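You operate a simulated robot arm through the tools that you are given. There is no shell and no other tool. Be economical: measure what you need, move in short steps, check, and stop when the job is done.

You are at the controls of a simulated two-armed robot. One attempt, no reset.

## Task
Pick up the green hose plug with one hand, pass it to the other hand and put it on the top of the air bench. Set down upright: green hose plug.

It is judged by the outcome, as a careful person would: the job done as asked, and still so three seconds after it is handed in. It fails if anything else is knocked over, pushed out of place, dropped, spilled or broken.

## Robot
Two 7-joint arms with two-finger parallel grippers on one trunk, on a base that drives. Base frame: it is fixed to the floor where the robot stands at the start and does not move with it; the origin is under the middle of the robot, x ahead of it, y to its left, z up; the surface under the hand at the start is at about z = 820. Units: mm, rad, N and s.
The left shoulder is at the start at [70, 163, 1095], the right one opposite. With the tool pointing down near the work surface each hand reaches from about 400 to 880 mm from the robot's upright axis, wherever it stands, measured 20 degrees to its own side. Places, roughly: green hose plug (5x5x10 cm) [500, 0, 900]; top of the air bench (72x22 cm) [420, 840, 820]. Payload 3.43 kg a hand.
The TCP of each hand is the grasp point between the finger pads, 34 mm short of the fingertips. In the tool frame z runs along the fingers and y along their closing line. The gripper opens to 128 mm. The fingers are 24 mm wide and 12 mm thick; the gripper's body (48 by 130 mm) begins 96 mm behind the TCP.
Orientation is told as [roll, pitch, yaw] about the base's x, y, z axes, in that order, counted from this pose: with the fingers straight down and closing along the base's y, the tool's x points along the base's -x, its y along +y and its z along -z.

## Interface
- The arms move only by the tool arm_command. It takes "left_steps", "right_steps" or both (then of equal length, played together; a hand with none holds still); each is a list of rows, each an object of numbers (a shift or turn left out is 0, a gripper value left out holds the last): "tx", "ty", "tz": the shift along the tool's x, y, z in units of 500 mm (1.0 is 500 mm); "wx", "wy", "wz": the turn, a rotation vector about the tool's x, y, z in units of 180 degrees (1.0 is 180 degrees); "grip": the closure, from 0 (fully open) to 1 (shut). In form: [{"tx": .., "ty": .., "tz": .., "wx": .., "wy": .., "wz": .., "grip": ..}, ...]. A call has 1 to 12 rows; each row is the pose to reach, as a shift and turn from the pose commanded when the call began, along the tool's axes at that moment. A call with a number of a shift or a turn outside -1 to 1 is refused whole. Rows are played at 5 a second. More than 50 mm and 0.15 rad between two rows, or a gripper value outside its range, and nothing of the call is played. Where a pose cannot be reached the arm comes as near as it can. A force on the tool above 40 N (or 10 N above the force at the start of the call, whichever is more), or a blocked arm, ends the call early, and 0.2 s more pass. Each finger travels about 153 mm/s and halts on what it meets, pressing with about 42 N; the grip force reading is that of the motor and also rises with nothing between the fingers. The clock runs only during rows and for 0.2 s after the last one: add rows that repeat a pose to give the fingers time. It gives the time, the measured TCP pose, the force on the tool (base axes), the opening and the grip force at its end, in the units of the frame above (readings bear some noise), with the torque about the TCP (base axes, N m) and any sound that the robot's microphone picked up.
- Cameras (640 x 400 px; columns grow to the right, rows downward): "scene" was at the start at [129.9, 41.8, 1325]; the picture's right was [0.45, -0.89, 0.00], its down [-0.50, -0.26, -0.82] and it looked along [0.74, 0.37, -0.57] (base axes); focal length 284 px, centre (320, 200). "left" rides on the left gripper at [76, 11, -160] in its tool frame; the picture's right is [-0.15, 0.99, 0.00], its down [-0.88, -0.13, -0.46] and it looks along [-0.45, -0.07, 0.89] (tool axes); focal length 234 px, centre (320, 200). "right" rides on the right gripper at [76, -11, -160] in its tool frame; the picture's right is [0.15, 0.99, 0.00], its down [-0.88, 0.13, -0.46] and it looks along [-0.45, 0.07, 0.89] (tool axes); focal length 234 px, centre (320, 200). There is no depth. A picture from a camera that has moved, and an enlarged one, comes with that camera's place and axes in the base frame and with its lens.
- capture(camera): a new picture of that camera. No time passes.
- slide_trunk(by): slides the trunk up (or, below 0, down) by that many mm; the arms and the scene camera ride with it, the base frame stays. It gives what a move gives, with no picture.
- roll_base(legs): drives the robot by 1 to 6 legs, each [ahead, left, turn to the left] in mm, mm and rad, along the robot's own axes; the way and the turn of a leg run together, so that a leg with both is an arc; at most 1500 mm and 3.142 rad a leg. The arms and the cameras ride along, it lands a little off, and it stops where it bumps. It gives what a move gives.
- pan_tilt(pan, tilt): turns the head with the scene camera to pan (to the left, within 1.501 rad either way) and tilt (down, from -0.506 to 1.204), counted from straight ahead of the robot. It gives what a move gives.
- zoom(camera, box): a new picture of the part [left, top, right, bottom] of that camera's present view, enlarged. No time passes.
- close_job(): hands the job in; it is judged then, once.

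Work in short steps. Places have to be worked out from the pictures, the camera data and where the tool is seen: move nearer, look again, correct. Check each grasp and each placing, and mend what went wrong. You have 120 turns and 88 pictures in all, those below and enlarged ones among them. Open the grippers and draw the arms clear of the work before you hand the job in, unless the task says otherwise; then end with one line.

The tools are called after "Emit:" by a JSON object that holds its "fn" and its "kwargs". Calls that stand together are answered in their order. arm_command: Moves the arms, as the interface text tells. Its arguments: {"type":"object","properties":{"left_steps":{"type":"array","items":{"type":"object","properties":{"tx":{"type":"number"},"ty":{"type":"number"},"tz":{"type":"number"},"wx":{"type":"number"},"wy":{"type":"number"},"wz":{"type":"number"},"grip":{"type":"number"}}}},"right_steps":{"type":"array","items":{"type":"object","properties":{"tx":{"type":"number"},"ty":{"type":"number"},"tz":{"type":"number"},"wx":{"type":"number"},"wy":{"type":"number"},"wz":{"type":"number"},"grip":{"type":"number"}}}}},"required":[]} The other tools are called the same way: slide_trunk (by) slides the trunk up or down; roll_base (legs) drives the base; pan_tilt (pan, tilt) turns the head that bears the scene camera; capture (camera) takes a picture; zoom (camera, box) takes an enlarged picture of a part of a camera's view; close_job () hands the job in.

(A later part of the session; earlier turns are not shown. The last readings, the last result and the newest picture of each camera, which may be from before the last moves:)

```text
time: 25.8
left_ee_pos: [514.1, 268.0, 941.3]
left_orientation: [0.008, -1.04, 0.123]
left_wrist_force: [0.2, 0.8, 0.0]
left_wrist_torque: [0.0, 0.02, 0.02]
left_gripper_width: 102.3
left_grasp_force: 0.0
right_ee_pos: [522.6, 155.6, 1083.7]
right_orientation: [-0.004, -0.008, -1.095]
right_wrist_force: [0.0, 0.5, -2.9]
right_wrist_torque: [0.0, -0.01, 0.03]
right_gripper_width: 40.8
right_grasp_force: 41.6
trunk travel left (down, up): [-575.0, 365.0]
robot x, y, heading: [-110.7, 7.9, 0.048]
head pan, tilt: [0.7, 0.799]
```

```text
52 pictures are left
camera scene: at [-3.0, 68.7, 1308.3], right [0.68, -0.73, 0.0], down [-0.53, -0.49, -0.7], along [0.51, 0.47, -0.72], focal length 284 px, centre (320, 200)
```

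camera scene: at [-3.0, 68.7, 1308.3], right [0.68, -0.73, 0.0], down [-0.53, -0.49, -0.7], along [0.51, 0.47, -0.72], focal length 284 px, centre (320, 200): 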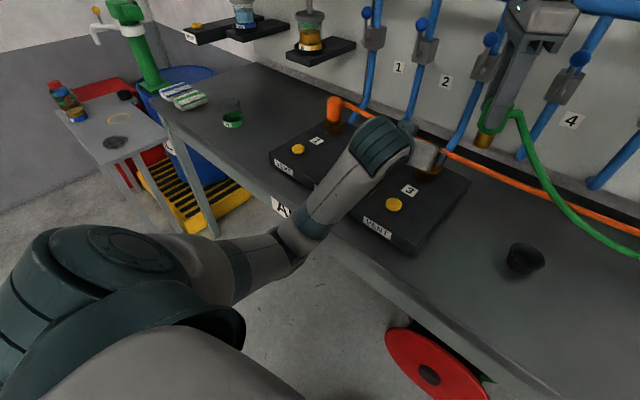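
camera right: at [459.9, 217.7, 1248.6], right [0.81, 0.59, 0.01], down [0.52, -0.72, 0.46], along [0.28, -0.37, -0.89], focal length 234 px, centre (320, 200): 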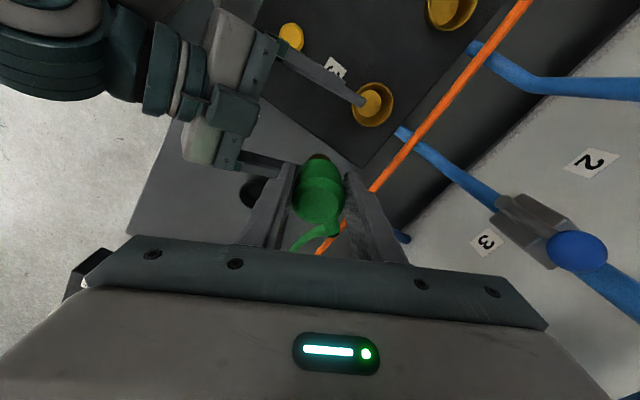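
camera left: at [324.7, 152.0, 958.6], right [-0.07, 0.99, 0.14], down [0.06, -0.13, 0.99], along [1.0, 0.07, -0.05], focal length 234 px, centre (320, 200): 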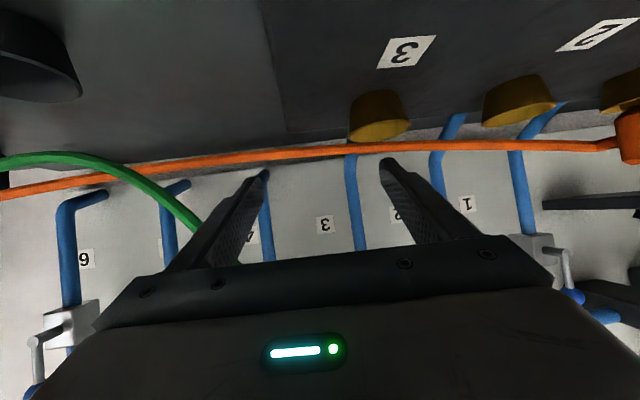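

The elbow is confirmed at the bench's front edge. I'll retrace the left hand to (450, 400, 1000), away from the edge, before lifting the trunk.

Emit:
{"fn": "arm_command", "kwargs": {"left_steps": [{"tx": -0.013, "ty": 0.07, "tz": -0.036}, {"tx": -0.026, "ty": 0.139, "tz": -0.071}, {"tx": -0.04, "ty": 0.208, "tz": -0.107}, {"tx": -0.053, "ty": 0.278, "tz": -0.142}, {"tx": -0.053, "ty": 0.278, "tz": -0.142}]}}

Emit:
{"fn": "slide_trunk", "kwargs": {"by": 200}}

Emit:
{"fn": "capture", "kwargs": {"camera": "scene"}}

```text
time: 27.0
left_ee_pos: [450.9, 401.1, 998.7]
left_orientation: [0.009, -1.041, 0.121]
left_wrist_force: [-0.1, 0.1, -0.5]
left_wrist_torque: [0.0, 0.0, 0.0]
left_gripper_width: 102.4
left_grasp_force: 0.0
right_ee_pos: [523.5, 155.3, 1082.6]
right_orientation: [-0.004, -0.007, -1.096]
right_wrist_force: [-0.2, 1.3, -1.5]
right_wrist_torque: [0.03, 0.03, 0.0]
right_gripper_width: 41.2
right_grasp_force: 41.5
trunk travel left (down, up): [-575.0, 365.0]
robot x, y, heading: [-112.3, 8.4, 0.043]
head pan, tilt: [0.7, 0.799]
```

```text
time: 29.2
left_ee_pos: [450.9, 401.0, 1199.3]
left_orientation: [0.008, -1.039, 0.123]
left_wrist_force: [0.3, -0.1, -0.2]
left_wrist_torque: [0.01, -0.03, -0.04]
left_gripper_width: 102.2
left_grasp_force: 0.1
right_ee_pos: [523.5, 155.2, 1282.6]
right_orientation: [-0.004, -0.007, -1.096]
right_wrist_force: [-0.7, 0.4, -1.5]
right_wrist_torque: [0.01, -0.02, 0.02]
right_gripper_width: 40.8
right_grasp_force: 42.0
trunk travel left (down, up): [-775.0, 165.0]
robot x, y, heading: [-118.5, 11.6, 0.047]
head pan, tilt: [0.7, 0.799]
```

```text
51 pictures are left
camera scene: at [-2.7, 69.0, 1508.1], right [0.68, -0.73, 0.0], down [-0.53, -0.49, -0.7], along [0.51, 0.47, -0.72], focal length 284 px, centre (320, 200)
```

scene: 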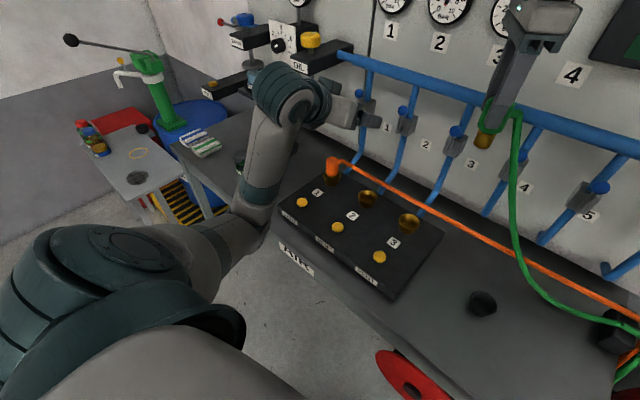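

The trunk is up, the elbow now clears the bench, and the hose hangs freely. I'll bring the left hand under the plug again, to about (517, 154, 1143), with the plug tip near z=1199.

Emit:
{"fn": "arm_command", "kwargs": {"left_steps": [{"tx": 0.013, "ty": -0.052, "tz": 0.052}, {"tx": 0.026, "ty": -0.105, "tz": 0.103}, {"tx": 0.039, "ty": -0.157, "tz": 0.155}, {"tx": 0.043, "ty": -0.227, "tz": 0.148}, {"tx": 0.047, "ty": -0.297, "tz": 0.141}, {"tx": 0.051, "ty": -0.367, "tz": 0.134}, {"tx": 0.055, "ty": -0.437, "tz": 0.126}, {"tx": 0.06, "ty": -0.506, "tz": 0.119}, {"tx": 0.06, "ty": -0.506, "tz": 0.119}]}}

Emit:
{"fn": "capture", "kwargs": {"camera": "left"}}

Emit:
{"fn": "pan_tilt", "kwargs": {"pan": 0.3, "tilt": 0.6}}

Emit:
{"fn": "capture", "kwargs": {"camera": "scene"}}

Emit:
{"fn": "capture", "kwargs": {"camera": "right"}}

```text
time: 31.2
left_ee_pos: [519.6, 154.2, 1142.2]
left_orientation: [0.008, -1.041, 0.123]
left_wrist_force: [-0.2, -0.2, 0.6]
left_wrist_torque: [-0.03, -0.01, -0.03]
left_gripper_width: 102.3
left_grasp_force: 0.1
right_ee_pos: [523.4, 158.2, 1283.2]
right_orientation: [-0.003, -0.007, -1.094]
right_wrist_force: [-0.9, 0.8, -1.6]
right_wrist_torque: [0.01, -0.01, 0.01]
right_gripper_width: 40.8
right_grasp_force: 42.0
trunk travel left (down, up): [-775.0, 165.0]
robot x, y, heading: [-114.2, 9.9, 0.049]
head pan, tilt: [0.7, 0.799]
```

```text
50 pictures are left
camera left: at [343.1, 143.5, 1155.9], right [-0.05, 0.99, 0.13], down [0.07, -0.13, 0.99], along [1.0, 0.06, -0.06], focal length 234 px, centre (320, 200)
```

left: 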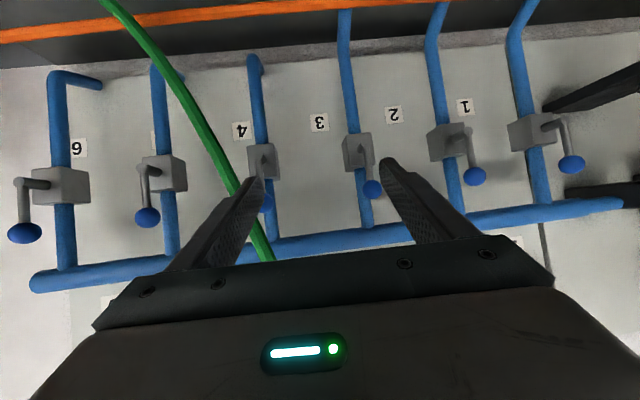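

```text
time: 32.1
left_ee_pos: [519.8, 153.2, 1142.4]
left_orientation: [0.009, -1.04, 0.122]
left_wrist_force: [0.1, 0.0, -0.8]
left_wrist_torque: [0.01, -0.03, 0.01]
left_gripper_width: 102.6
left_grasp_force: 0.0
right_ee_pos: [522.6, 156.0, 1282.8]
right_orientation: [-0.004, -0.007, -1.097]
right_wrist_force: [-0.2, -0.2, -1.8]
right_wrist_torque: [0.02, 0.02, 0.0]
right_gripper_width: 40.9
right_grasp_force: 41.9
trunk travel left (down, up): [-775.0, 165.0]
robot x, y, heading: [-112.5, 8.6, 0.051]
head pan, tilt: [0.3, 0.6]
```

```text
49 pictures are left
camera scene: at [21.1, 44.0, 1525.1], right [0.34, -0.94, 0.0], down [-0.53, -0.19, -0.82], along [0.77, 0.28, -0.57], focal length 284 px, centre (320, 200)
```

scene: 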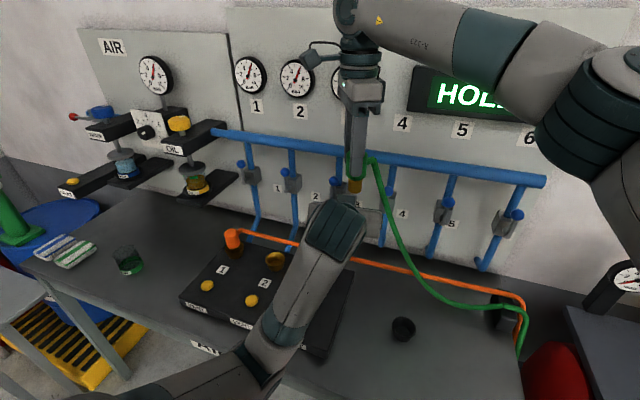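

```text
48 pictures are left
camera right: at [477.1, 220.6, 1441.2], right [0.81, 0.58, 0.0], down [0.52, -0.72, 0.46], along [0.27, -0.38, -0.89], focal length 234 px, centre (320, 200)
```

right: 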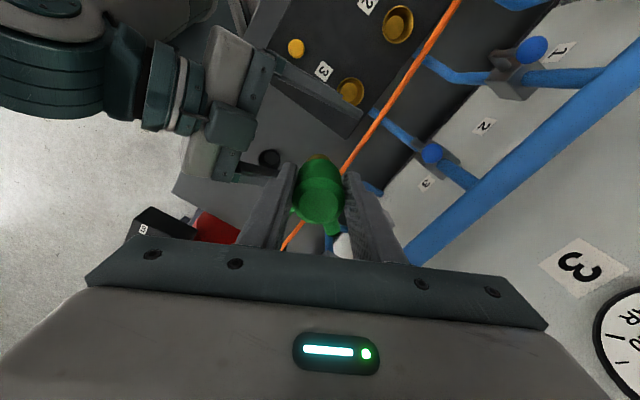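

The left hand is centred under the plug with the hose beyond its fingertips. I'll raise it 115 mm so its fingers straddle the lower body below the stub.

Emit:
{"fn": "arm_command", "kwargs": {"left_steps": [{"tx": -0.05, "ty": 0.001, "tz": -0.029}, {"tx": -0.1, "ty": 0.002, "tz": -0.058}, {"tx": -0.15, "ty": 0.004, "tz": -0.087}, {"tx": -0.198, "ty": 0.004, "tz": -0.116}, {"tx": -0.198, "ty": 0.004, "tz": -0.116}]}}

Emit:
{"fn": "capture", "kwargs": {"camera": "left"}}

Emit:
{"fn": "zoom", "kwargs": {"camera": "scene", "box": [260, 80, 460, 240]}}

Emit:
{"fn": "capture", "kwargs": {"camera": "right"}}

```text
time: 33.3
left_ee_pos: [520.8, 172.4, 1252.1]
left_orientation: [0.074, -1.041, 0.093]
left_wrist_force: [-0.2, -0.2, -0.3]
left_wrist_torque: [0.0, 0.0, -0.04]
left_gripper_width: 102.5
left_grasp_force: 0.0
right_ee_pos: [523.5, 157.9, 1282.7]
right_orientation: [-0.005, -0.006, -1.095]
right_wrist_force: [0.8, -1.1, -1.6]
right_wrist_torque: [0.02, 0.0, 0.0]
right_gripper_width: 40.7
right_grasp_force: 41.9
trunk travel left (down, up): [-775.0, 165.0]
robot x, y, heading: [-113.0, 12.5, 0.05]
head pan, tilt: [0.3, 0.6]
```

```text
47 pictures are left
camera left: at [345.2, 156.0, 1266.9], right [-0.08, 0.98, 0.16], down [0.08, -0.16, 0.98], along [0.99, 0.09, -0.06], focal length 234 px, centre (320, 200)
```

left: 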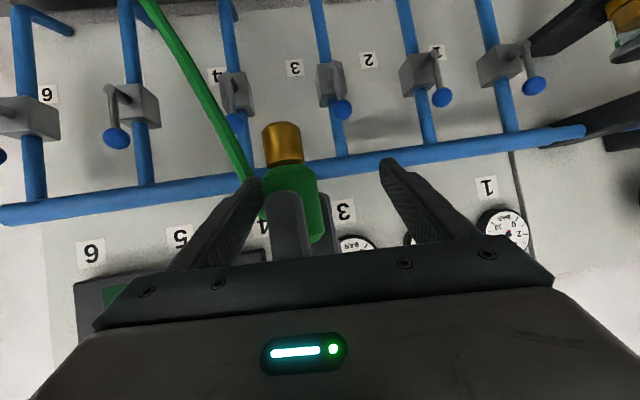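

```text
2.50 times, centred on (360, 160) of scene
camera zoom: at [21.4, 45.3, 1525.0], right [0.34, -0.94, 0.0], down [-0.53, -0.19, -0.82], along [0.77, 0.28, -0.57], focal length 710 px, centre (220, 300)
```

zoom: 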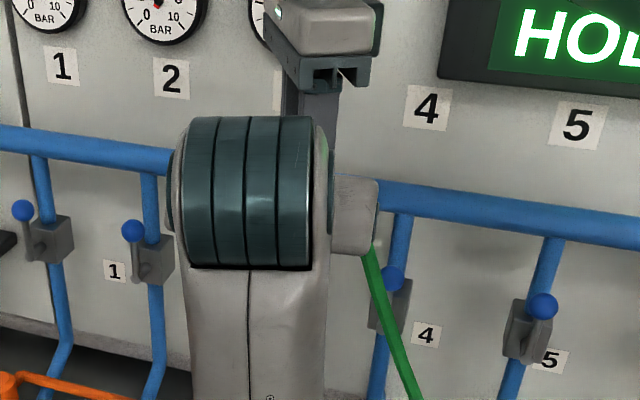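

```text
45 pictures are left
camera right: at [477.2, 222.1, 1440.8], right [0.81, 0.58, -0.01], down [0.52, -0.72, 0.46], along [0.27, -0.38, -0.89], focal length 234 px, centre (320, 200)
```

right: 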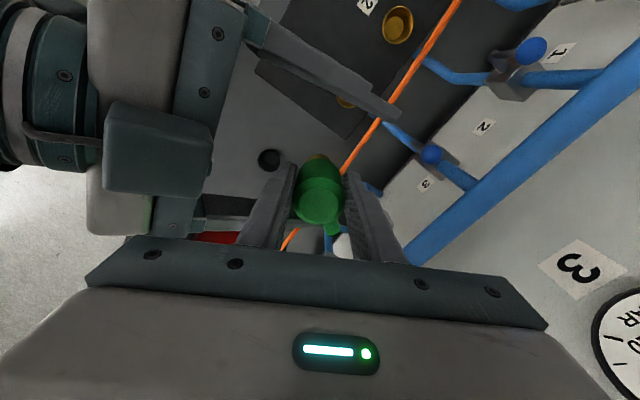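

The left hand stopped 15 mm short in y with a slight roll, with no contact force, so that's likely a joint limit. I'll bring the plug to it by shifting the right hand 14 mm in +y and 4 mm down, and try to straighten the left hand's roll.

Emit:
{"fn": "arm_command", "kwargs": {"right_steps": [{"tx": 0.013, "ty": 0.006, "tz": 0.004}, {"tx": 0.026, "ty": 0.011, "tz": 0.008}, {"tx": 0.026, "ty": 0.011, "tz": 0.008}, {"tx": 0.026, "ty": 0.011, "tz": 0.008}], "left_steps": [{"wx": 0.0}, {"wx": 0.0}, {"wx": 0.0}, {"wx": 0.0}]}}

Emit:
{"fn": "capture", "kwargs": {"camera": "left"}}

```text
time: 34.3
left_ee_pos: [521.9, 173.5, 1256.2]
left_orientation: [0.061, -1.047, 0.103]
left_wrist_force: [0.6, 0.0, -0.4]
left_wrist_torque: [0.02, 0.0, 0.01]
left_gripper_width: 102.5
left_grasp_force: 0.0
right_ee_pos: [521.7, 171.4, 1279.2]
right_orientation: [-0.002, -0.006, -1.096]
right_wrist_force: [0.3, 0.4, -2.0]
right_wrist_torque: [0.03, -0.01, -0.01]
right_gripper_width: 40.8
right_grasp_force: 41.8
trunk travel left (down, up): [-775.0, 165.0]
robot x, y, heading: [-114.2, 12.1, 0.052]
head pan, tilt: [0.3, 0.6]
```

```text
44 pictures are left
camera left: at [345.4, 155.9, 1268.9], right [-0.08, 0.98, 0.16], down [0.07, -0.15, 0.99], along [0.99, 0.09, -0.06], focal length 234 px, centre (320, 200)
```

left: 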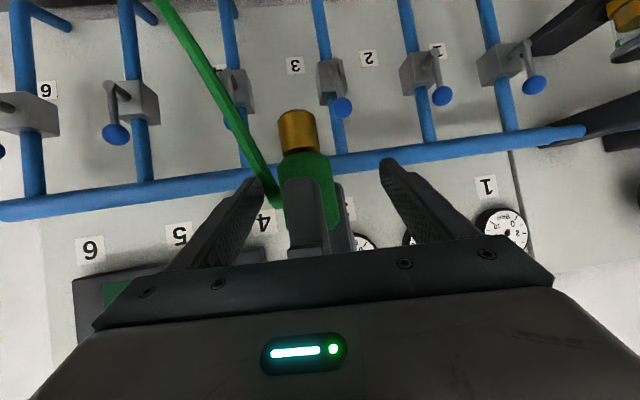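

The plug is now centred between the left fingers. I'll pull the left hand back 8 mm so its tips stay off the hose, take out the roll, and part-close.

Emit:
{"fn": "arm_command", "kwargs": {"left_steps": [{"tx": 0.006, "tz": -0.006, "wx": 0.01, "grip": 0.25}, {"tx": 0.013, "tz": -0.011, "wx": 0.019, "grip": 0.35}, {"tx": 0.013, "tz": -0.011, "wx": 0.019, "grip": 0.45}, {"tx": 0.013, "tz": -0.011, "wx": 0.019, "grip": 0.45}]}}

Emit:
{"fn": "capture", "kwargs": {"camera": "left"}}

Emit:
{"fn": "zoom", "kwargs": {"camera": "right", "box": [220, 120, 420, 260]}}

```text
time: 35.3
left_ee_pos: [515.9, 184.2, 1249.3]
left_orientation: [0.049, -1.047, 0.084]
left_wrist_force: [4.5, -21.9, 0.2]
left_wrist_torque: [-0.37, -0.15, -0.02]
left_gripper_width: 83.2
left_grasp_force: 11.3
right_ee_pos: [521.3, 171.9, 1278.5]
right_orientation: [-0.004, -0.003, -1.092]
right_wrist_force: [-5.1, 21.1, -0.4]
right_wrist_torque: [1.01, 0.32, -0.03]
right_gripper_width: 40.8
right_grasp_force: 42.0
trunk travel left (down, up): [-775.0, 165.0]
robot x, y, heading: [-114.2, 8.5, 0.046]
head pan, tilt: [0.3, 0.6]
```

```text
43 pictures are left
camera left: at [339.3, 173.7, 1262.3], right [-0.05, 0.99, 0.15], down [0.06, -0.15, 0.99], along [1.0, 0.06, -0.06], focal length 234 px, centre (320, 200)
```

left: 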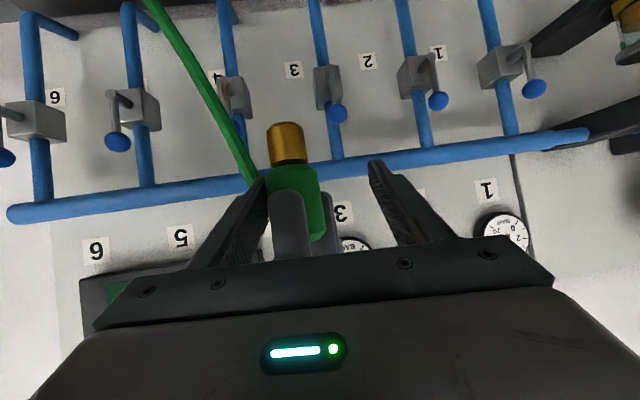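

```text
2.86 times, centred on (320, 190) of right
camera zoom: at [475.4, 235.6, 1436.8], right [0.81, 0.59, 0.0], down [0.52, -0.72, 0.46], along [0.27, -0.37, -0.89], focal length 669 px, centre (320, 229)
```

zoom: 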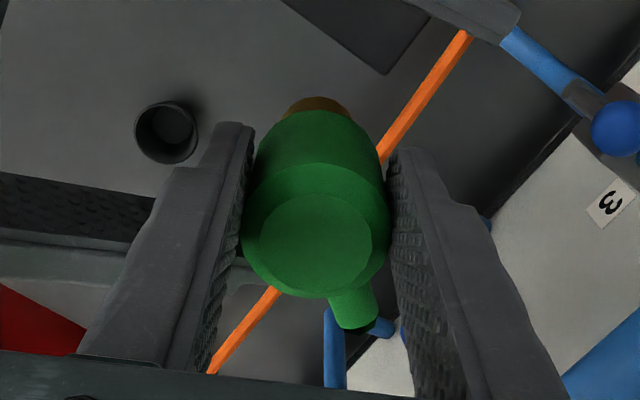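

The left arm can't fold further back, so it slid sideways against the plug with about 22 N. I'll open it again and move both hands 40 mm further from the body, which stays clear of the levers at this height, and recentre the left hand.

Emit:
{"fn": "arm_command", "kwargs": {"left_steps": [{"grip": 0.2}, {"grip": 0.2}, {"tx": -0.015, "ty": -0.01, "tz": 0.022, "wx": 0.005}, {"tx": -0.03, "ty": -0.02, "tz": 0.044, "wx": 0.01}, {"tx": -0.045, "ty": -0.031, "tz": 0.066, "wx": 0.0156}, {"tx": -0.045, "ty": -0.031, "tz": 0.066, "wx": 0.0156}, {"tx": -0.045, "ty": -0.031, "tz": 0.066, "wx": 0.0156}], "right_steps": [{}, {}, {"tx": -0.012, "ty": 0.024}, {"tx": -0.025, "ty": 0.048}, {"tx": -0.037, "ty": 0.071}, {"tx": -0.037, "ty": 0.071}, {"tx": -0.037, "ty": 0.071}]}}

Emit:
{"fn": "capture", "kwargs": {"camera": "left"}}

Emit:
{"fn": "zoom", "kwargs": {"camera": "right", "box": [120, 60, 480, 280]}}

```text
time: 37.1
left_ee_pos: [555.5, 172.4, 1253.4]
left_orientation: [-0.005, -1.048, 0.086]
left_wrist_force: [0.7, 0.0, 0.2]
left_wrist_torque: [0.02, -0.01, -0.02]
left_gripper_width: 102.6
left_grasp_force: 0.0
right_ee_pos: [562.3, 170.5, 1279.0]
right_orientation: [-0.004, -0.007, -1.094]
right_wrist_force: [0.9, 0.4, -1.4]
right_wrist_torque: [0.03, 0.02, -0.04]
right_gripper_width: 40.6
right_grasp_force: 41.8
trunk travel left (down, up): [-775.0, 165.0]
robot x, y, heading: [-113.0, 7.9, 0.047]
head pan, tilt: [0.3, 0.6]
stopped in row 7 (left hand): the arm was blocked; the commanded pose is now the measured one
```

```text
41 pictures are left
camera left: at [379.3, 169.8, 1266.1], right [-0.01, 0.99, 0.12], down [0.06, -0.12, 0.99], along [1.0, 0.02, -0.05], focal length 234 px, centre (320, 200)
```

left: 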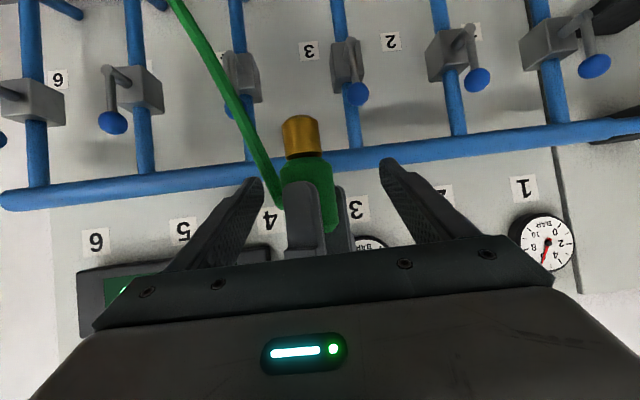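

```text
1.78 times, centred on (300, 170) of right
camera zoom: at [517.6, 235.2, 1436.4], right [0.81, 0.58, 0.0], down [0.52, -0.72, 0.46], along [0.27, -0.38, -0.89], focal length 416 px, centre (356, 253)
```

zoom: 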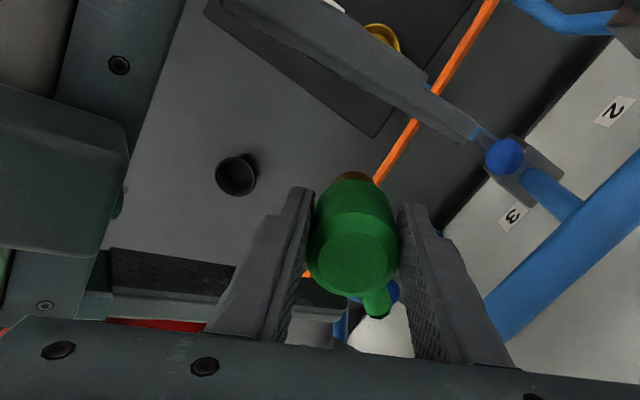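

The left hand is now at (555, 172, 1253) with the right orientation, and the plug is centred about 7 mm ahead of its TCP. I'll close the left gripper.

Emit:
{"fn": "arm_command", "kwargs": {"left_steps": [{"ty": -0.002, "grip": 0.35}, {"ty": -0.002, "grip": 0.5}, {"ty": -0.002, "grip": 0.6}, {"ty": -0.002, "grip": 1}, {"ty": -0.002, "grip": 1}, {"ty": -0.002, "grip": 1}]}}

Emit:
{"fn": "capture", "kwargs": {"camera": "left"}}

Emit:
{"fn": "zoom", "kwargs": {"camera": "right", "box": [120, 60, 480, 280]}}

```text
time: 38.5
left_ee_pos: [556.2, 169.9, 1254.7]
left_orientation: [-0.001, -1.047, 0.08]
left_wrist_force: [-0.5, -29.8, 1.1]
left_wrist_torque: [0.29, 0.0, -0.39]
left_gripper_width: 47.2
left_grasp_force: 41.9
right_ee_pos: [560.5, 171.7, 1277.6]
right_orientation: [-0.002, -0.005, -1.091]
right_wrist_force: [-0.3, 30.5, -2.8]
right_wrist_torque: [0.45, -0.06, 0.17]
right_gripper_width: 40.9
right_grasp_force: 42.1
trunk travel left (down, up): [-775.0, 165.0]
robot x, y, heading: [-115.5, 9.7, 0.052]
head pan, tilt: [0.3, 0.6]
```

```text
39 pictures are left
camera left: at [379.3, 168.2, 1265.9], right [-0.01, 0.99, 0.13], down [0.06, -0.13, 0.99], along [1.0, 0.01, -0.05], focal length 234 px, centre (320, 200)
```

left: 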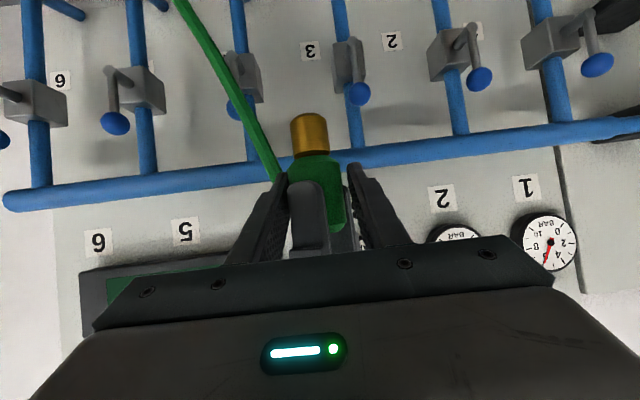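

```text
1.78 times, centred on (300, 170) of right
camera zoom: at [516.5, 236.1, 1436.5], right [0.81, 0.59, 0.0], down [0.52, -0.72, 0.46], along [0.27, -0.37, -0.89], focal length 416 px, centre (356, 253)
```

zoom: 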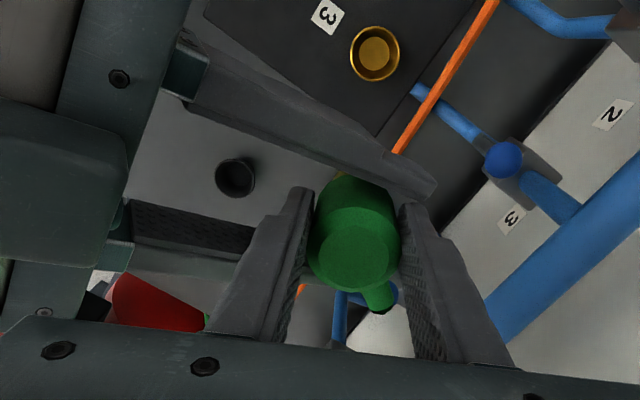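

The left fingers stopped at 47 mm because the +y fingertip met the right hand's far finger. I'll reopen the left a little, yaw the right hand 11° so its fingers fall inside the left hand's gap, and close again.

Emit:
{"fn": "arm_command", "kwargs": {"left_steps": [{"grip": 0.4}, {"grip": 0.4}, {"grip": 0.4}, {"grip": 0.4}, {"grip": 0.4}, {"grip": 0.5}, {"grip": 0.6}, {"grip": 1}, {"grip": 1}, {"grip": 1}], "right_steps": [{}, {}, {"wz": 0.033}, {"wz": 0.0625}, {"wz": 0.0625}, {"wz": 0.0625}, {"wz": 0.0625}, {"wz": 0.0625}, {"wz": 0.0625}, {"wz": 0.0625}]}}

Emit:
{"fn": "capture", "kwargs": {"camera": "left"}}

Emit:
{"fn": "zoom", "kwargs": {"camera": "right", "box": [120, 60, 480, 280]}}

```text
time: 40.7
left_ee_pos: [557.8, 169.1, 1253.3]
left_orientation: [-0.002, -1.045, 0.079]
left_wrist_force: [-0.7, -36.2, -3.1]
left_wrist_torque: [0.29, 0.25, -0.39]
left_gripper_width: 40.7
left_grasp_force: 42.3
right_ee_pos: [562.6, 173.6, 1278.7]
right_orientation: [-0.001, -0.002, -1.287]
right_wrist_force: [1.1, 35.5, 3.7]
right_wrist_torque: [0.68, -0.18, 0.19]
right_gripper_width: 40.9
right_grasp_force: 41.6
trunk travel left (down, up): [-775.0, 165.0]
robot x, y, heading: [-114.3, 10.9, 0.051]
head pan, tilt: [0.3, 0.6]
```

```text
37 pictures are left
camera left: at [379.4, 168.1, 1265.5], right [0.0, 0.99, 0.13], down [0.06, -0.13, 0.99], along [1.0, 0.01, -0.06], focal length 234 px, centre (320, 200)
```

left: 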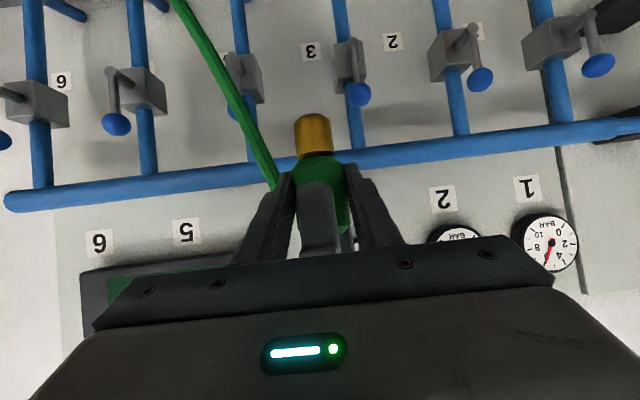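

```text
1.78 times, centred on (300, 170) of right
camera zoom: at [529.2, 244.2, 1437.4], right [0.91, 0.42, 0.0], down [0.37, -0.81, 0.46], along [0.19, -0.42, -0.89], focal length 416 px, centre (356, 253)
```

zoom: 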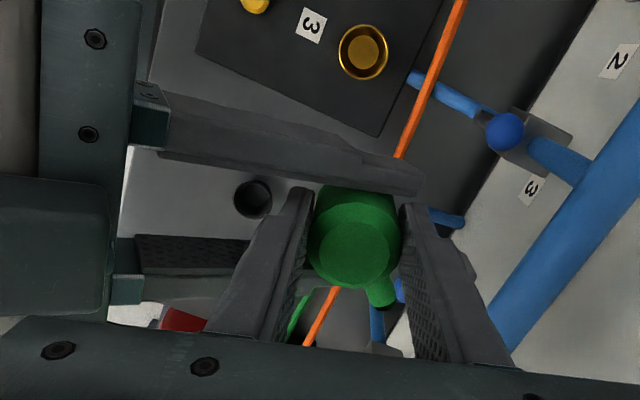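

The left now closes on 40.7 mm, the plug body, with a side preload of about 36 N. I'll ease the right hand 3 mm along +y to relieve it.

Emit:
{"fn": "arm_command", "kwargs": {"right_steps": [{"tx": 0.003, "ty": 0.001}, {"tx": 0.006, "ty": 0.002}, {"tx": 0.006, "ty": 0.002}]}}

```text
time: 41.5
left_ee_pos: [557.4, 171.1, 1252.0]
left_orientation: [-0.001, -1.046, 0.084]
left_wrist_force: [15.7, -25.0, -4.9]
left_wrist_torque: [0.18, 0.33, -0.33]
left_gripper_width: 41.0
left_grasp_force: 42.2
right_ee_pos: [563.1, 173.6, 1278.5]
right_orientation: [-0.005, -0.005, -1.289]
right_wrist_force: [-14.0, 25.2, 4.3]
right_wrist_torque: [0.49, 0.1, 0.14]
right_gripper_width: 40.8
right_grasp_force: 42.3
trunk travel left (down, up): [-775.0, 165.0]
robot x, y, heading: [-112.1, 10.1, 0.047]
head pan, tilt: [0.3, 0.6]
```

The preload is reduced and the left grip is firm. I'll open the right hand partway and check the plug stays in the left.

Emit:
{"fn": "arm_command", "kwargs": {"right_steps": [{"grip": 0.6}, {"grip": 0.5}, {"grip": 0.42}, {"grip": 0.42}]}}

Emit:
{"fn": "capture", "kwargs": {"camera": "left"}}

Emit:
{"fn": "zoom", "kwargs": {"camera": "right", "box": [120, 60, 480, 280]}}

```text
time: 42.5
left_ee_pos: [556.0, 173.3, 1252.6]
left_orientation: [-0.003, -1.046, 0.087]
left_wrist_force: [-11.3, -3.1, -8.6]
left_wrist_torque: [0.3, -0.72, -0.14]
left_gripper_width: 40.9
left_grasp_force: 42.1
right_ee_pos: [564.9, 172.4, 1279.0]
right_orientation: [-0.002, -0.009, -1.294]
right_wrist_force: [11.2, 2.9, 7.7]
right_wrist_torque: [-0.28, 0.49, 0.13]
right_gripper_width: 67.7
right_grasp_force: 0.0
trunk travel left (down, up): [-775.0, 165.0]
robot x, y, heading: [-115.0, 5.3, 0.049]
head pan, tilt: [0.3, 0.6]
```

```text
35 pictures are left
camera left: at [379.2, 169.4, 1265.3], right [-0.01, 0.99, 0.13], down [0.06, -0.12, 0.99], along [1.0, 0.02, -0.06], focal length 234 px, centre (320, 200)
```

left: 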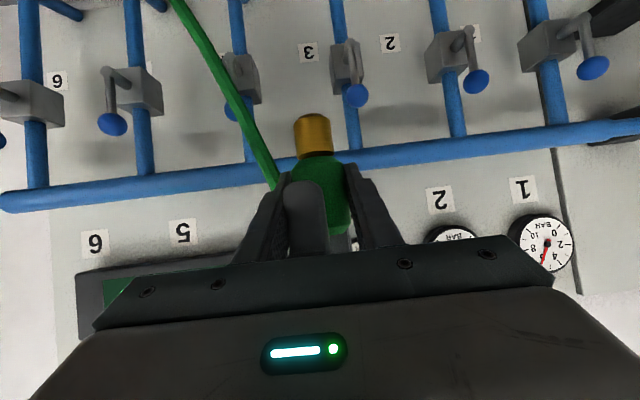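

```text
1.78 times, centred on (300, 170) of right
camera zoom: at [531.7, 244.6, 1436.9], right [0.91, 0.41, 0.0], down [0.37, -0.81, 0.46], along [0.19, -0.42, -0.89], focal length 416 px, centre (356, 253)
```

zoom: 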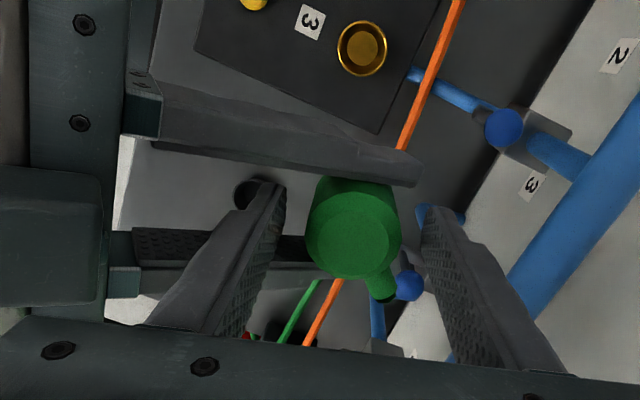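

The plug stays upright in the left hand. The right still has about 11 N of light contact, probably its near finger against the left fingers, so I'll close it slightly and lift it straight up.

Emit:
{"fn": "arm_command", "kwargs": {"right_steps": [{"grip": 0.49}, {"grip": 0.49}, {"tz": -0.02}, {"tz": -0.05}, {"tz": -0.09}, {"tz": -0.15}, {"tz": -0.21}, {"tz": -0.21}]}}

Emit:
{"fn": "capture", "kwargs": {"camera": "left"}}

Emit:
{"fn": "capture", "kwargs": {"camera": "right"}}

```text
time: 44.3
left_ee_pos: [556.4, 172.0, 1252.6]
left_orientation: [-0.002, -1.046, 0.087]
left_wrist_force: [-0.3, 0.0, 0.5]
left_wrist_torque: [0.0, -0.02, 0.0]
left_gripper_width: 40.8
left_grasp_force: 41.8
right_ee_pos: [547.0, 163.5, 1377.9]
right_orientation: [0.0, -0.007, -1.292]
right_wrist_force: [-0.8, -0.7, -0.3]
right_wrist_torque: [-0.01, 0.02, 0.02]
right_gripper_width: 65.4
right_grasp_force: 0.0
right hand out of reach, approached as far as the arm can: row 6, 7, 8
trunk travel left (down, up): [-775.0, 165.0]
robot x, y, heading: [-116.5, 6.4, 0.045]
head pan, tilt: [0.3, 0.6]
```

```text
33 pictures are left
camera left: at [379.5, 169.2, 1265.4], right [-0.01, 0.99, 0.13], down [0.06, -0.12, 0.99], along [1.0, 0.02, -0.06], focal length 234 px, centre (320, 200)
```

left: 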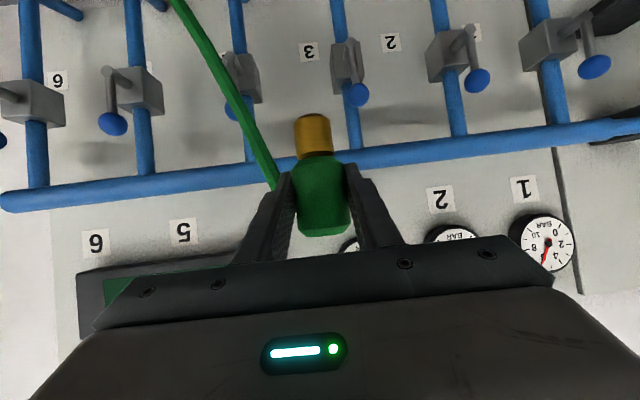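

```text
32 pictures are left
camera right: at [514.2, 234.4, 1536.0], right [0.91, 0.41, 0.0], down [0.37, -0.81, 0.46], along [0.19, -0.42, -0.89], focal length 234 px, centre (320, 200)
```

right: 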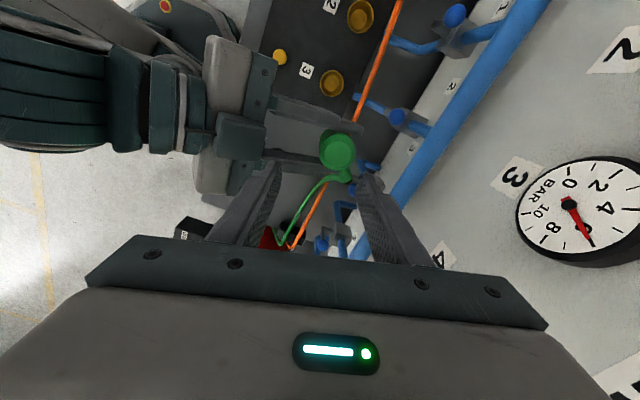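

The hand-over worked: the left holds the plug alone and the right is free above it. I'll draw the right hand away to the right and carry the plug left to about (470, 400, 1200).

Emit:
{"fn": "arm_command", "kwargs": {"right_steps": [{"tx": -0.06, "ty": -0.045, "tz": 0}, {"tx": -0.12, "ty": -0.09, "tz": 0}, {"tx": -0.18, "ty": -0.135, "tz": 0}, {"tx": -0.24, "ty": -0.18, "tz": 0}, {"tx": -0.3, "ty": -0.225, "tz": 0}, {"tx": -0.34, "ty": -0.264, "tz": 0}, {"tx": -0.34, "ty": -0.264, "tz": 0}], "left_steps": [{"tx": 0.026, "ty": 0.078, "tz": -0.01}, {"tx": 0.052, "ty": 0.156, "tz": -0.021}, {"tx": 0.078, "ty": 0.235, "tz": -0.031}, {"tx": 0.104, "ty": 0.313, "tz": -0.041}, {"tx": 0.13, "ty": 0.391, "tz": -0.052}, {"tx": 0.156, "ty": 0.469, "tz": -0.062}, {"tx": 0.156, "ty": 0.469, "tz": -0.062}]}}

Emit:
{"fn": "capture", "kwargs": {"camera": "left"}}

Emit:
{"fn": "pan_tilt", "kwargs": {"pan": 0.6, "tilt": 0.7}}

Emit:
{"fn": "capture", "kwargs": {"camera": "scene"}}

```text
time: 45.9
left_ee_pos: [476.2, 398.8, 1193.8]
left_orientation: [0.002, -1.05, 0.086]
left_wrist_force: [0.0, -0.6, -0.9]
left_wrist_torque: [0.03, 0.01, 0.0]
left_gripper_width: 40.8
left_grasp_force: 42.6
left hand out of reach, approached as far as the arm can: row 6, 7
right_ee_pos: [464.9, -37.4, 1380.1]
right_orientation: [-0.001, -0.005, -1.29]
right_wrist_force: [0.0, 1.1, -0.2]
right_wrist_torque: [0.03, -0.02, 0.0]
right_gripper_width: 65.1
right_grasp_force: 0.1
trunk travel left (down, up): [-775.0, 165.0]
robot x, y, heading: [-113.8, 11.8, 0.05]
head pan, tilt: [0.3, 0.6]
```

```text
31 pictures are left
camera left: at [300.1, 395.7, 1206.3], right [-0.01, 0.99, 0.13], down [0.06, -0.13, 0.99], along [1.0, 0.02, -0.05], focal length 234 px, centre (320, 200)
```

left: 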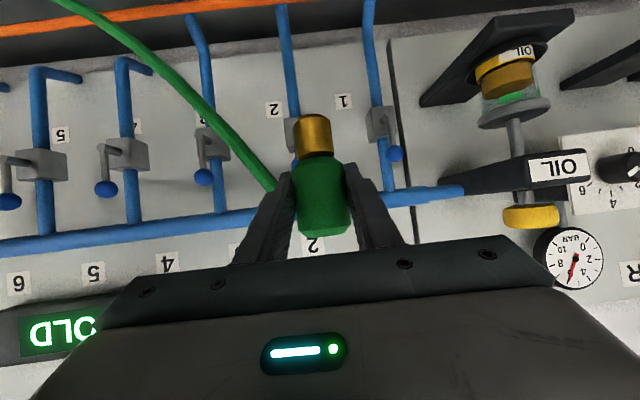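

```text
time: 46.7
left_ee_pos: [476.9, 399.5, 1193.8]
left_orientation: [-0.003, -1.048, 0.09]
left_wrist_force: [-0.4, 1.3, 0.3]
left_wrist_torque: [0.04, 0.04, -0.03]
left_gripper_width: 40.7
left_grasp_force: 41.6
right_ee_pos: [465.0, -36.6, 1379.9]
right_orientation: [-0.002, -0.008, -1.292]
right_wrist_force: [-0.1, -0.4, 0.1]
right_wrist_torque: [0.03, -0.01, -0.01]
right_gripper_width: 64.9
right_grasp_force: 0.1
trunk travel left (down, up): [-775.0, 165.0]
robot x, y, heading: [-116.8, 13.0, 0.048]
head pan, tilt: [0.6, 0.7]
```

```text
30 pictures are left
camera scene: at [5.8, 65.4, 1516.5], right [0.6, -0.8, 0.0], down [-0.51, -0.39, -0.76], along [0.61, 0.46, -0.64], focal length 284 px, centre (320, 200)
```

scene: 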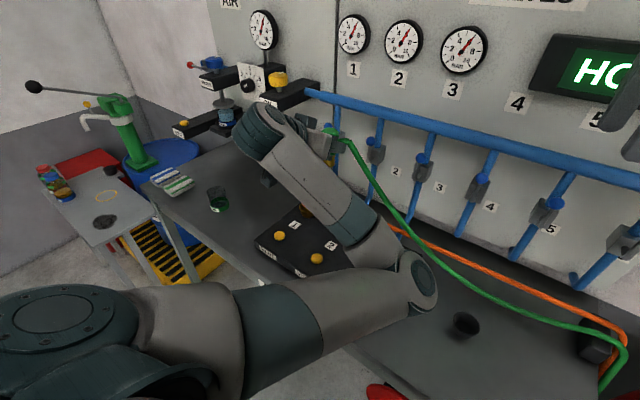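

The plug is secure, with the hose trailing freely behind. I'll go on to (424, 600, 1100) while yawing the hand to 30°, staying well in front of the oil and water shelves.

Emit:
{"fn": "arm_command", "kwargs": {"left_steps": [{"tx": 0.033, "ty": 0.068, "tz": 0.005, "wx": -0.02, "wz": -0.0115}, {"tx": 0.066, "ty": 0.136, "tz": 0.011, "wx": -0.04, "wz": -0.023}, {"tx": 0.099, "ty": 0.204, "tz": 0.016, "wx": -0.06, "wz": -0.035}, {"tx": 0.132, "ty": 0.272, "tz": 0.022, "wx": -0.081, "wz": -0.0465}, {"tx": 0.165, "ty": 0.34, "tz": 0.027, "wx": -0.101, "wz": -0.058}, {"tx": 0.198, "ty": 0.408, "tz": 0.033, "wx": -0.121, "wz": -0.07}, {"tx": 0.198, "ty": 0.408, "tz": 0.033, "wx": -0.121, "wz": -0.07}]}}

Emit:
{"fn": "capture", "kwargs": {"camera": "scene"}}

Emit:
{"fn": "capture", "kwargs": {"camera": "left"}}

```text
time: 48.3
left_ee_pos: [428.1, 595.5, 1099.7]
left_orientation: [-0.008, -1.043, 0.526]
left_wrist_force: [1.2, -0.7, 0.3]
left_wrist_torque: [-0.01, 0.01, 0.02]
left_gripper_width: 40.5
left_grasp_force: 42.3
right_ee_pos: [464.8, -37.5, 1380.3]
right_orientation: [-0.001, -0.007, -1.291]
right_wrist_force: [-1.0, 0.8, 0.6]
right_wrist_torque: [0.0, 0.02, -0.02]
right_gripper_width: 65.5
right_grasp_force: 0.1
trunk travel left (down, up): [-775.0, 165.0]
robot x, y, heading: [-108.9, 9.3, 0.047]
head pan, tilt: [0.6, 0.7]
```

```text
29 pictures are left
camera scene: at [6.0, 64.7, 1516.5], right [0.6, -0.8, 0.0], down [-0.51, -0.39, -0.76], along [0.61, 0.46, -0.64], focal length 284 px, centre (320, 200)
```

scene: 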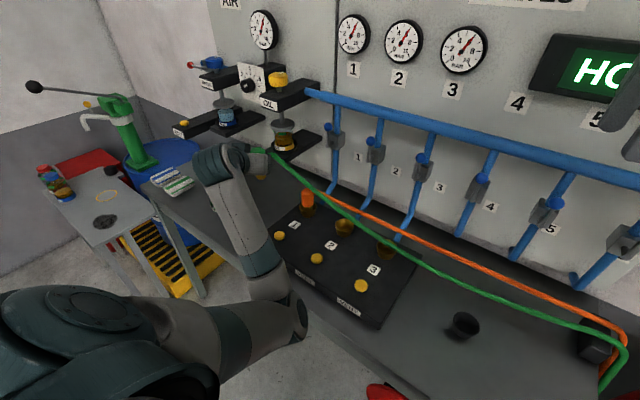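

```text
28 pictures are left
camera left: at [267.8, 519.5, 1112.0], right [-0.43, 0.9, 0.12], down [0.1, -0.09, 0.99], along [0.9, 0.44, -0.06], focal length 234 px, centre (320, 200)
```

left: 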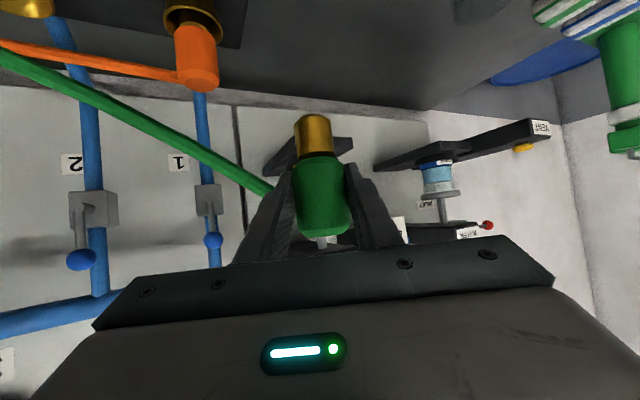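

The hose is still slack-free without pulling (forces about 1 N) and passes beside the orange plug. I'll move to (424, 697, 940), above the free spot between the valve board and the glass cup.

Emit:
{"fn": "arm_command", "kwargs": {"left_steps": [{"tx": 0.046, "ty": 0.036, "tz": 0.049}, {"tx": 0.092, "ty": 0.072, "tz": 0.097}, {"tx": 0.137, "ty": 0.108, "tz": 0.146}, {"tx": 0.183, "ty": 0.144, "tz": 0.194}, {"tx": 0.229, "ty": 0.18, "tz": 0.243}, {"tx": 0.229, "ty": 0.18, "tz": 0.243}]}}

Emit:
{"fn": "pan_tilt", "kwargs": {"pan": 0.9, "tilt": 0.75}}

Emit:
{"fn": "capture", "kwargs": {"camera": "scene"}}

Emit:
{"fn": "capture", "kwargs": {"camera": "left"}}

```text
time: 49.7
left_ee_pos: [424.9, 696.0, 938.0]
left_orientation: [-0.009, -1.043, 0.525]
left_wrist_force: [0.5, -0.7, -0.3]
left_wrist_torque: [-0.01, 0.02, -0.02]
left_gripper_width: 40.8
left_grasp_force: 42.3
right_ee_pos: [464.7, -36.6, 1379.8]
right_orientation: [-0.001, -0.007, -1.291]
right_wrist_force: [-0.1, 0.2, 0.1]
right_wrist_torque: [0.0, 0.01, 0.0]
right_gripper_width: 65.4
right_grasp_force: 0.1
trunk travel left (down, up): [-775.0, 165.0]
robot x, y, heading: [-113.7, 8.5, 0.051]
head pan, tilt: [0.6, 0.7]
```

```text
time: 50.5
left_ee_pos: [425.3, 695.6, 936.7]
left_orientation: [-0.01, -1.043, 0.527]
left_wrist_force: [0.3, 0.0, -0.3]
left_wrist_torque: [-0.02, 0.01, 0.03]
left_gripper_width: 40.6
left_grasp_force: 41.9
right_ee_pos: [465.4, -37.4, 1380.4]
right_orientation: [-0.002, -0.008, -1.294]
right_wrist_force: [0.4, 0.0, 0.1]
right_wrist_torque: [0.01, 0.0, -0.03]
right_gripper_width: 65.1
right_grasp_force: 0.0
trunk travel left (down, up): [-775.0, 165.0]
robot x, y, heading: [-113.4, 10.5, 0.051]
head pan, tilt: [0.901, 0.75]
```

```text
27 pictures are left
camera scene: at [-13.8, 81.6, 1512.2], right [0.81, -0.58, 0.0], down [-0.4, -0.55, -0.73], along [0.43, 0.59, -0.68], focal length 284 px, centre (320, 200)
```

scene: 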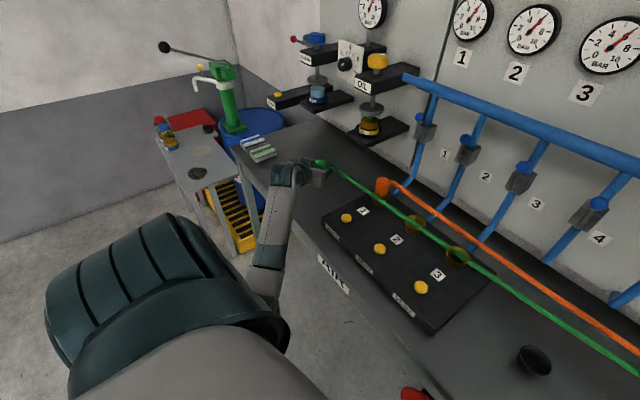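

```text
26 pictures are left
camera left: at [266.8, 619.2, 950.6], right [-0.43, 0.9, 0.12], down [0.1, -0.08, 0.99], along [0.9, 0.44, -0.06], focal length 234 px, centre (320, 200)
```

left: 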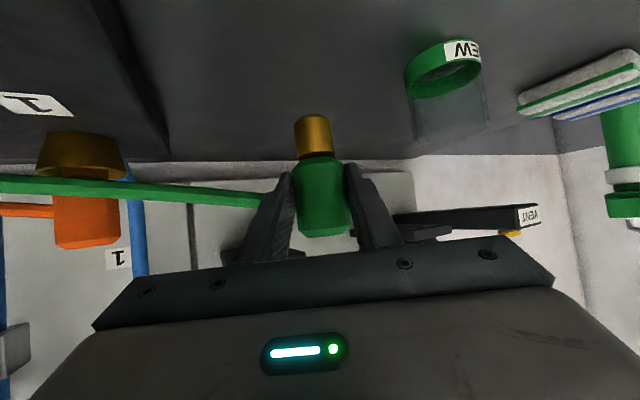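

The spot is clear: the glass cup is at about (404, 833), and the plug tip sits about 57 mm below the TCP. I'll lower 50 mm, then look.

Emit:
{"fn": "arm_command", "kwargs": {"left_steps": [{"tx": 0.03, "tz": 0.0175}, {"tx": 0.06, "tz": 0.035}, {"tx": 0.085, "tz": 0.0495}, {"tx": 0.085, "tz": 0.0495}]}}

Emit:
{"fn": "capture", "kwargs": {"camera": "left"}}

Emit:
{"fn": "zoom", "kwargs": {"camera": "scene", "box": [230, 120, 430, 260]}}

```text
time: 51.5
left_ee_pos: [425.3, 697.1, 888.4]
left_orientation: [-0.01, -1.042, 0.525]
left_wrist_force: [0.7, -0.1, -0.3]
left_wrist_torque: [0.0, 0.03, 0.02]
left_gripper_width: 40.6
left_grasp_force: 42.0
right_ee_pos: [464.8, -36.6, 1380.0]
right_orientation: [-0.002, -0.007, -1.293]
right_wrist_force: [0.1, -0.6, -0.2]
right_wrist_torque: [-0.04, 0.03, -0.01]
right_gripper_width: 65.1
right_grasp_force: 0.0
trunk travel left (down, up): [-775.0, 165.0]
robot x, y, heading: [-117.0, 11.3, 0.048]
head pan, tilt: [0.901, 0.75]
```

```text
25 pictures are left
camera left: at [266.1, 619.3, 901.7], right [-0.43, 0.9, 0.12], down [0.11, -0.08, 0.99], along [0.9, 0.44, -0.06], focal length 234 px, centre (320, 200)
```

left: 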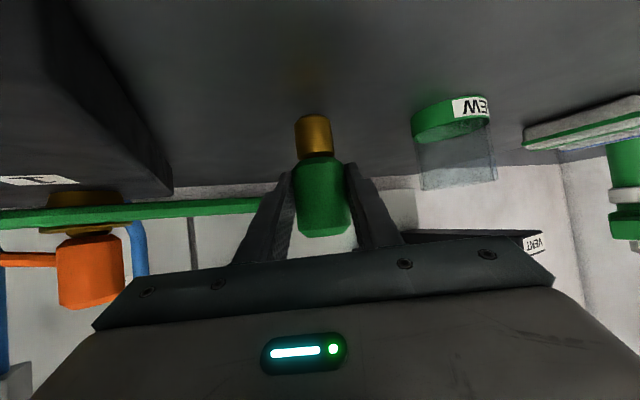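

```text
2.86 times, centred on (330, 190) of scene
camera zoom: at [-13.8, 81.5, 1512.2], right [0.81, -0.58, 0.0], down [-0.4, -0.55, -0.73], along [0.43, 0.59, -0.68], focal length 811 px, centre (291, 229)
```

zoom: 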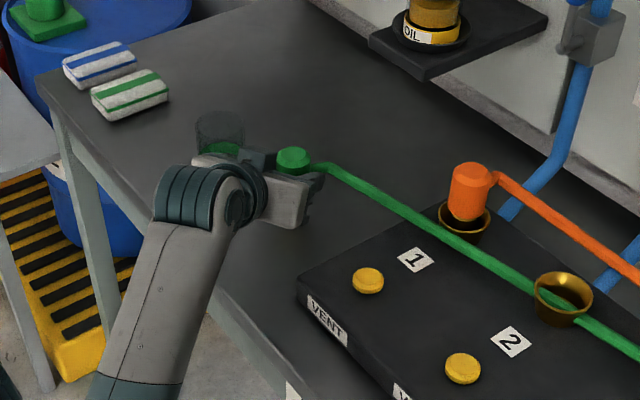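

The tip reflection suggests about 11 mm remain. I'll go down 8 mm in small rows and read the force.

Emit:
{"fn": "arm_command", "kwargs": {"left_steps": [{"tx": 0.005, "tz": 0.003}, {"tx": 0.01, "tz": 0.006}, {"tx": 0.0138, "tz": 0.008}, {"tx": 0.0138, "tz": 0.008}]}}

Emit:
{"fn": "zoom", "kwargs": {"camera": "left", "box": [240, 40, 400, 160]}}

```text
time: 52.5
left_ee_pos: [425.4, 696.0, 881.1]
left_orientation: [-0.009, -1.043, 0.526]
left_wrist_force: [0.0, 0.0, 0.9]
left_wrist_torque: [0.0, -0.03, -0.04]
left_gripper_width: 40.5
left_grasp_force: 41.7
right_ee_pos: [463.9, -36.9, 1380.0]
right_orientation: [-0.002, -0.007, -1.292]
right_wrist_force: [-0.2, -0.1, -0.2]
right_wrist_torque: [0.0, -0.01, 0.03]
right_gripper_width: 65.4
right_grasp_force: 0.0
trunk travel left (down, up): [-775.0, 165.0]
robot x, y, heading: [-111.0, 8.1, 0.05]
head pan, tilt: [0.901, 0.75]
```

```text
3.33 times, centred on (320, 100) of left
camera zoom: at [265.6, 619.4, 893.7], right [-0.43, 0.9, 0.12], down [0.1, -0.09, 0.99], along [0.9, 0.44, -0.06], focal length 781 px, centre (320, 533)
```

zoom: 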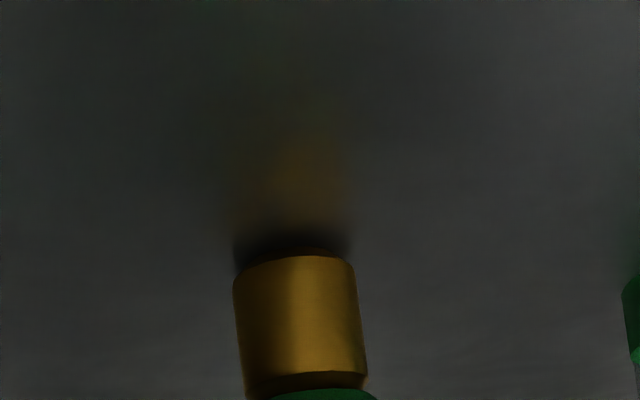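

The plug is upright, since its lean in the picture matches the camera's own roll. It's a few mm off the surface, so I'll continue down in 1–1.5 mm rows.

Emit:
{"fn": "arm_command", "kwargs": {"left_steps": [{"tx": 0.0026, "tz": 0.0015}, {"tx": 0.0052, "tz": 0.003}, {"tx": 0.0052, "tz": 0.003}]}}

Emit:
{"fn": "zoom", "kwargs": {"camera": "left", "box": [240, 40, 400, 160]}}

```text
time: 53.3
left_ee_pos: [424.7, 695.8, 880.4]
left_orientation: [-0.006, -1.05, 0.525]
left_wrist_force: [2.7, 4.1, 12.4]
left_wrist_torque: [0.21, -0.3, 0.02]
left_gripper_width: 40.7
left_grasp_force: 42.1
right_ee_pos: [463.7, -38.9, 1381.4]
right_orientation: [-0.002, -0.006, -1.291]
right_wrist_force: [-1.0, 0.2, -0.3]
right_wrist_torque: [-0.01, 0.0, -0.02]
right_gripper_width: 65.2
right_grasp_force: 0.0
trunk travel left (down, up): [-775.0, 165.0]
robot x, y, heading: [-117.4, 9.4, 0.052]
head pan, tilt: [0.901, 0.75]
```

```text
3.33 times, centred on (320, 100) of left
camera zoom: at [265.4, 619.0, 892.7], right [-0.43, 0.9, 0.12], down [0.1, -0.09, 0.99], along [0.9, 0.44, -0.05], focal length 781 px, centre (320, 533)
```

zoom: 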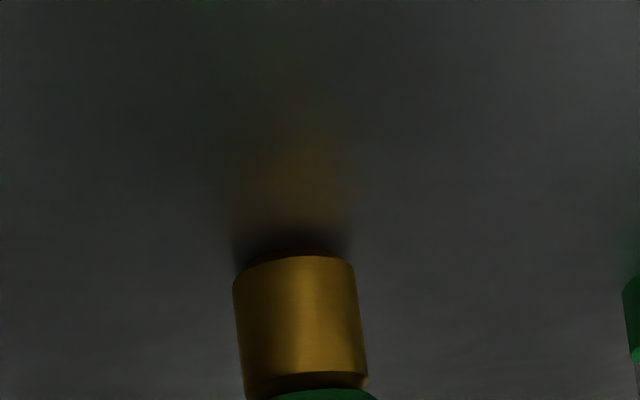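

The tip touches the bench with 12 N upward. I'll ease up 1.5 mm to take the pressure off, then open gently.

Emit:
{"fn": "arm_command", "kwargs": {"left_steps": [{"tx": -0.0026, "tz": -0.0015}, {"tx": -0.0026, "tz": -0.0015}, {"tx": -0.0026, "tz": -0.0015, "grip": 0.64}, {"tx": -0.0026, "tz": -0.0015, "grip": 0.6}, {"tx": -0.0026, "tz": -0.0015, "grip": 0.55}, {"tx": -0.0026, "tz": -0.0015, "grip": 0.5}, {"tx": -0.0026, "tz": -0.0015, "grip": 0.5}]}}

Emit:
{"fn": "capture", "kwargs": {"camera": "left"}}

```text
time: 54.9
left_ee_pos: [424.3, 695.9, 879.4]
left_orientation: [-0.009, -1.043, 0.525]
left_wrist_force: [0.6, 0.4, 0.4]
left_wrist_torque: [-0.02, 0.0, -0.02]
left_gripper_width: 64.2
left_grasp_force: 0.1
right_ee_pos: [464.5, -38.1, 1380.6]
right_orientation: [-0.001, -0.007, -1.292]
right_wrist_force: [0.8, -0.8, -0.6]
right_wrist_torque: [-0.01, 0.02, 0.04]
right_gripper_width: 65.1
right_grasp_force: 0.1
trunk travel left (down, up): [-775.0, 165.0]
robot x, y, heading: [-111.9, 10.0, 0.05]
head pan, tilt: [0.901, 0.75]
```

```text
21 pictures are left
camera left: at [265.0, 618.6, 892.2], right [-0.43, 0.9, 0.12], down [0.1, -0.09, 0.99], along [0.9, 0.44, -0.06], focal length 234 px, centre (320, 200)
```

left: 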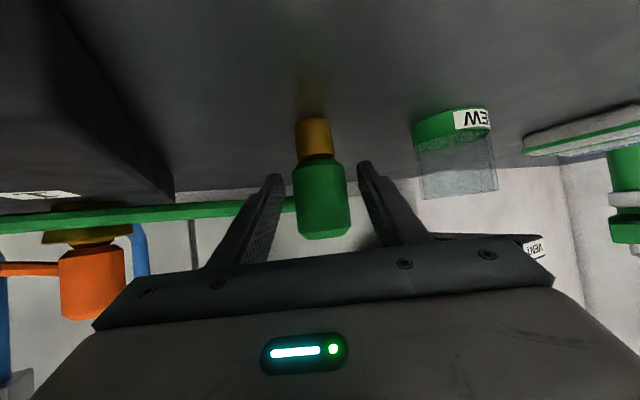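

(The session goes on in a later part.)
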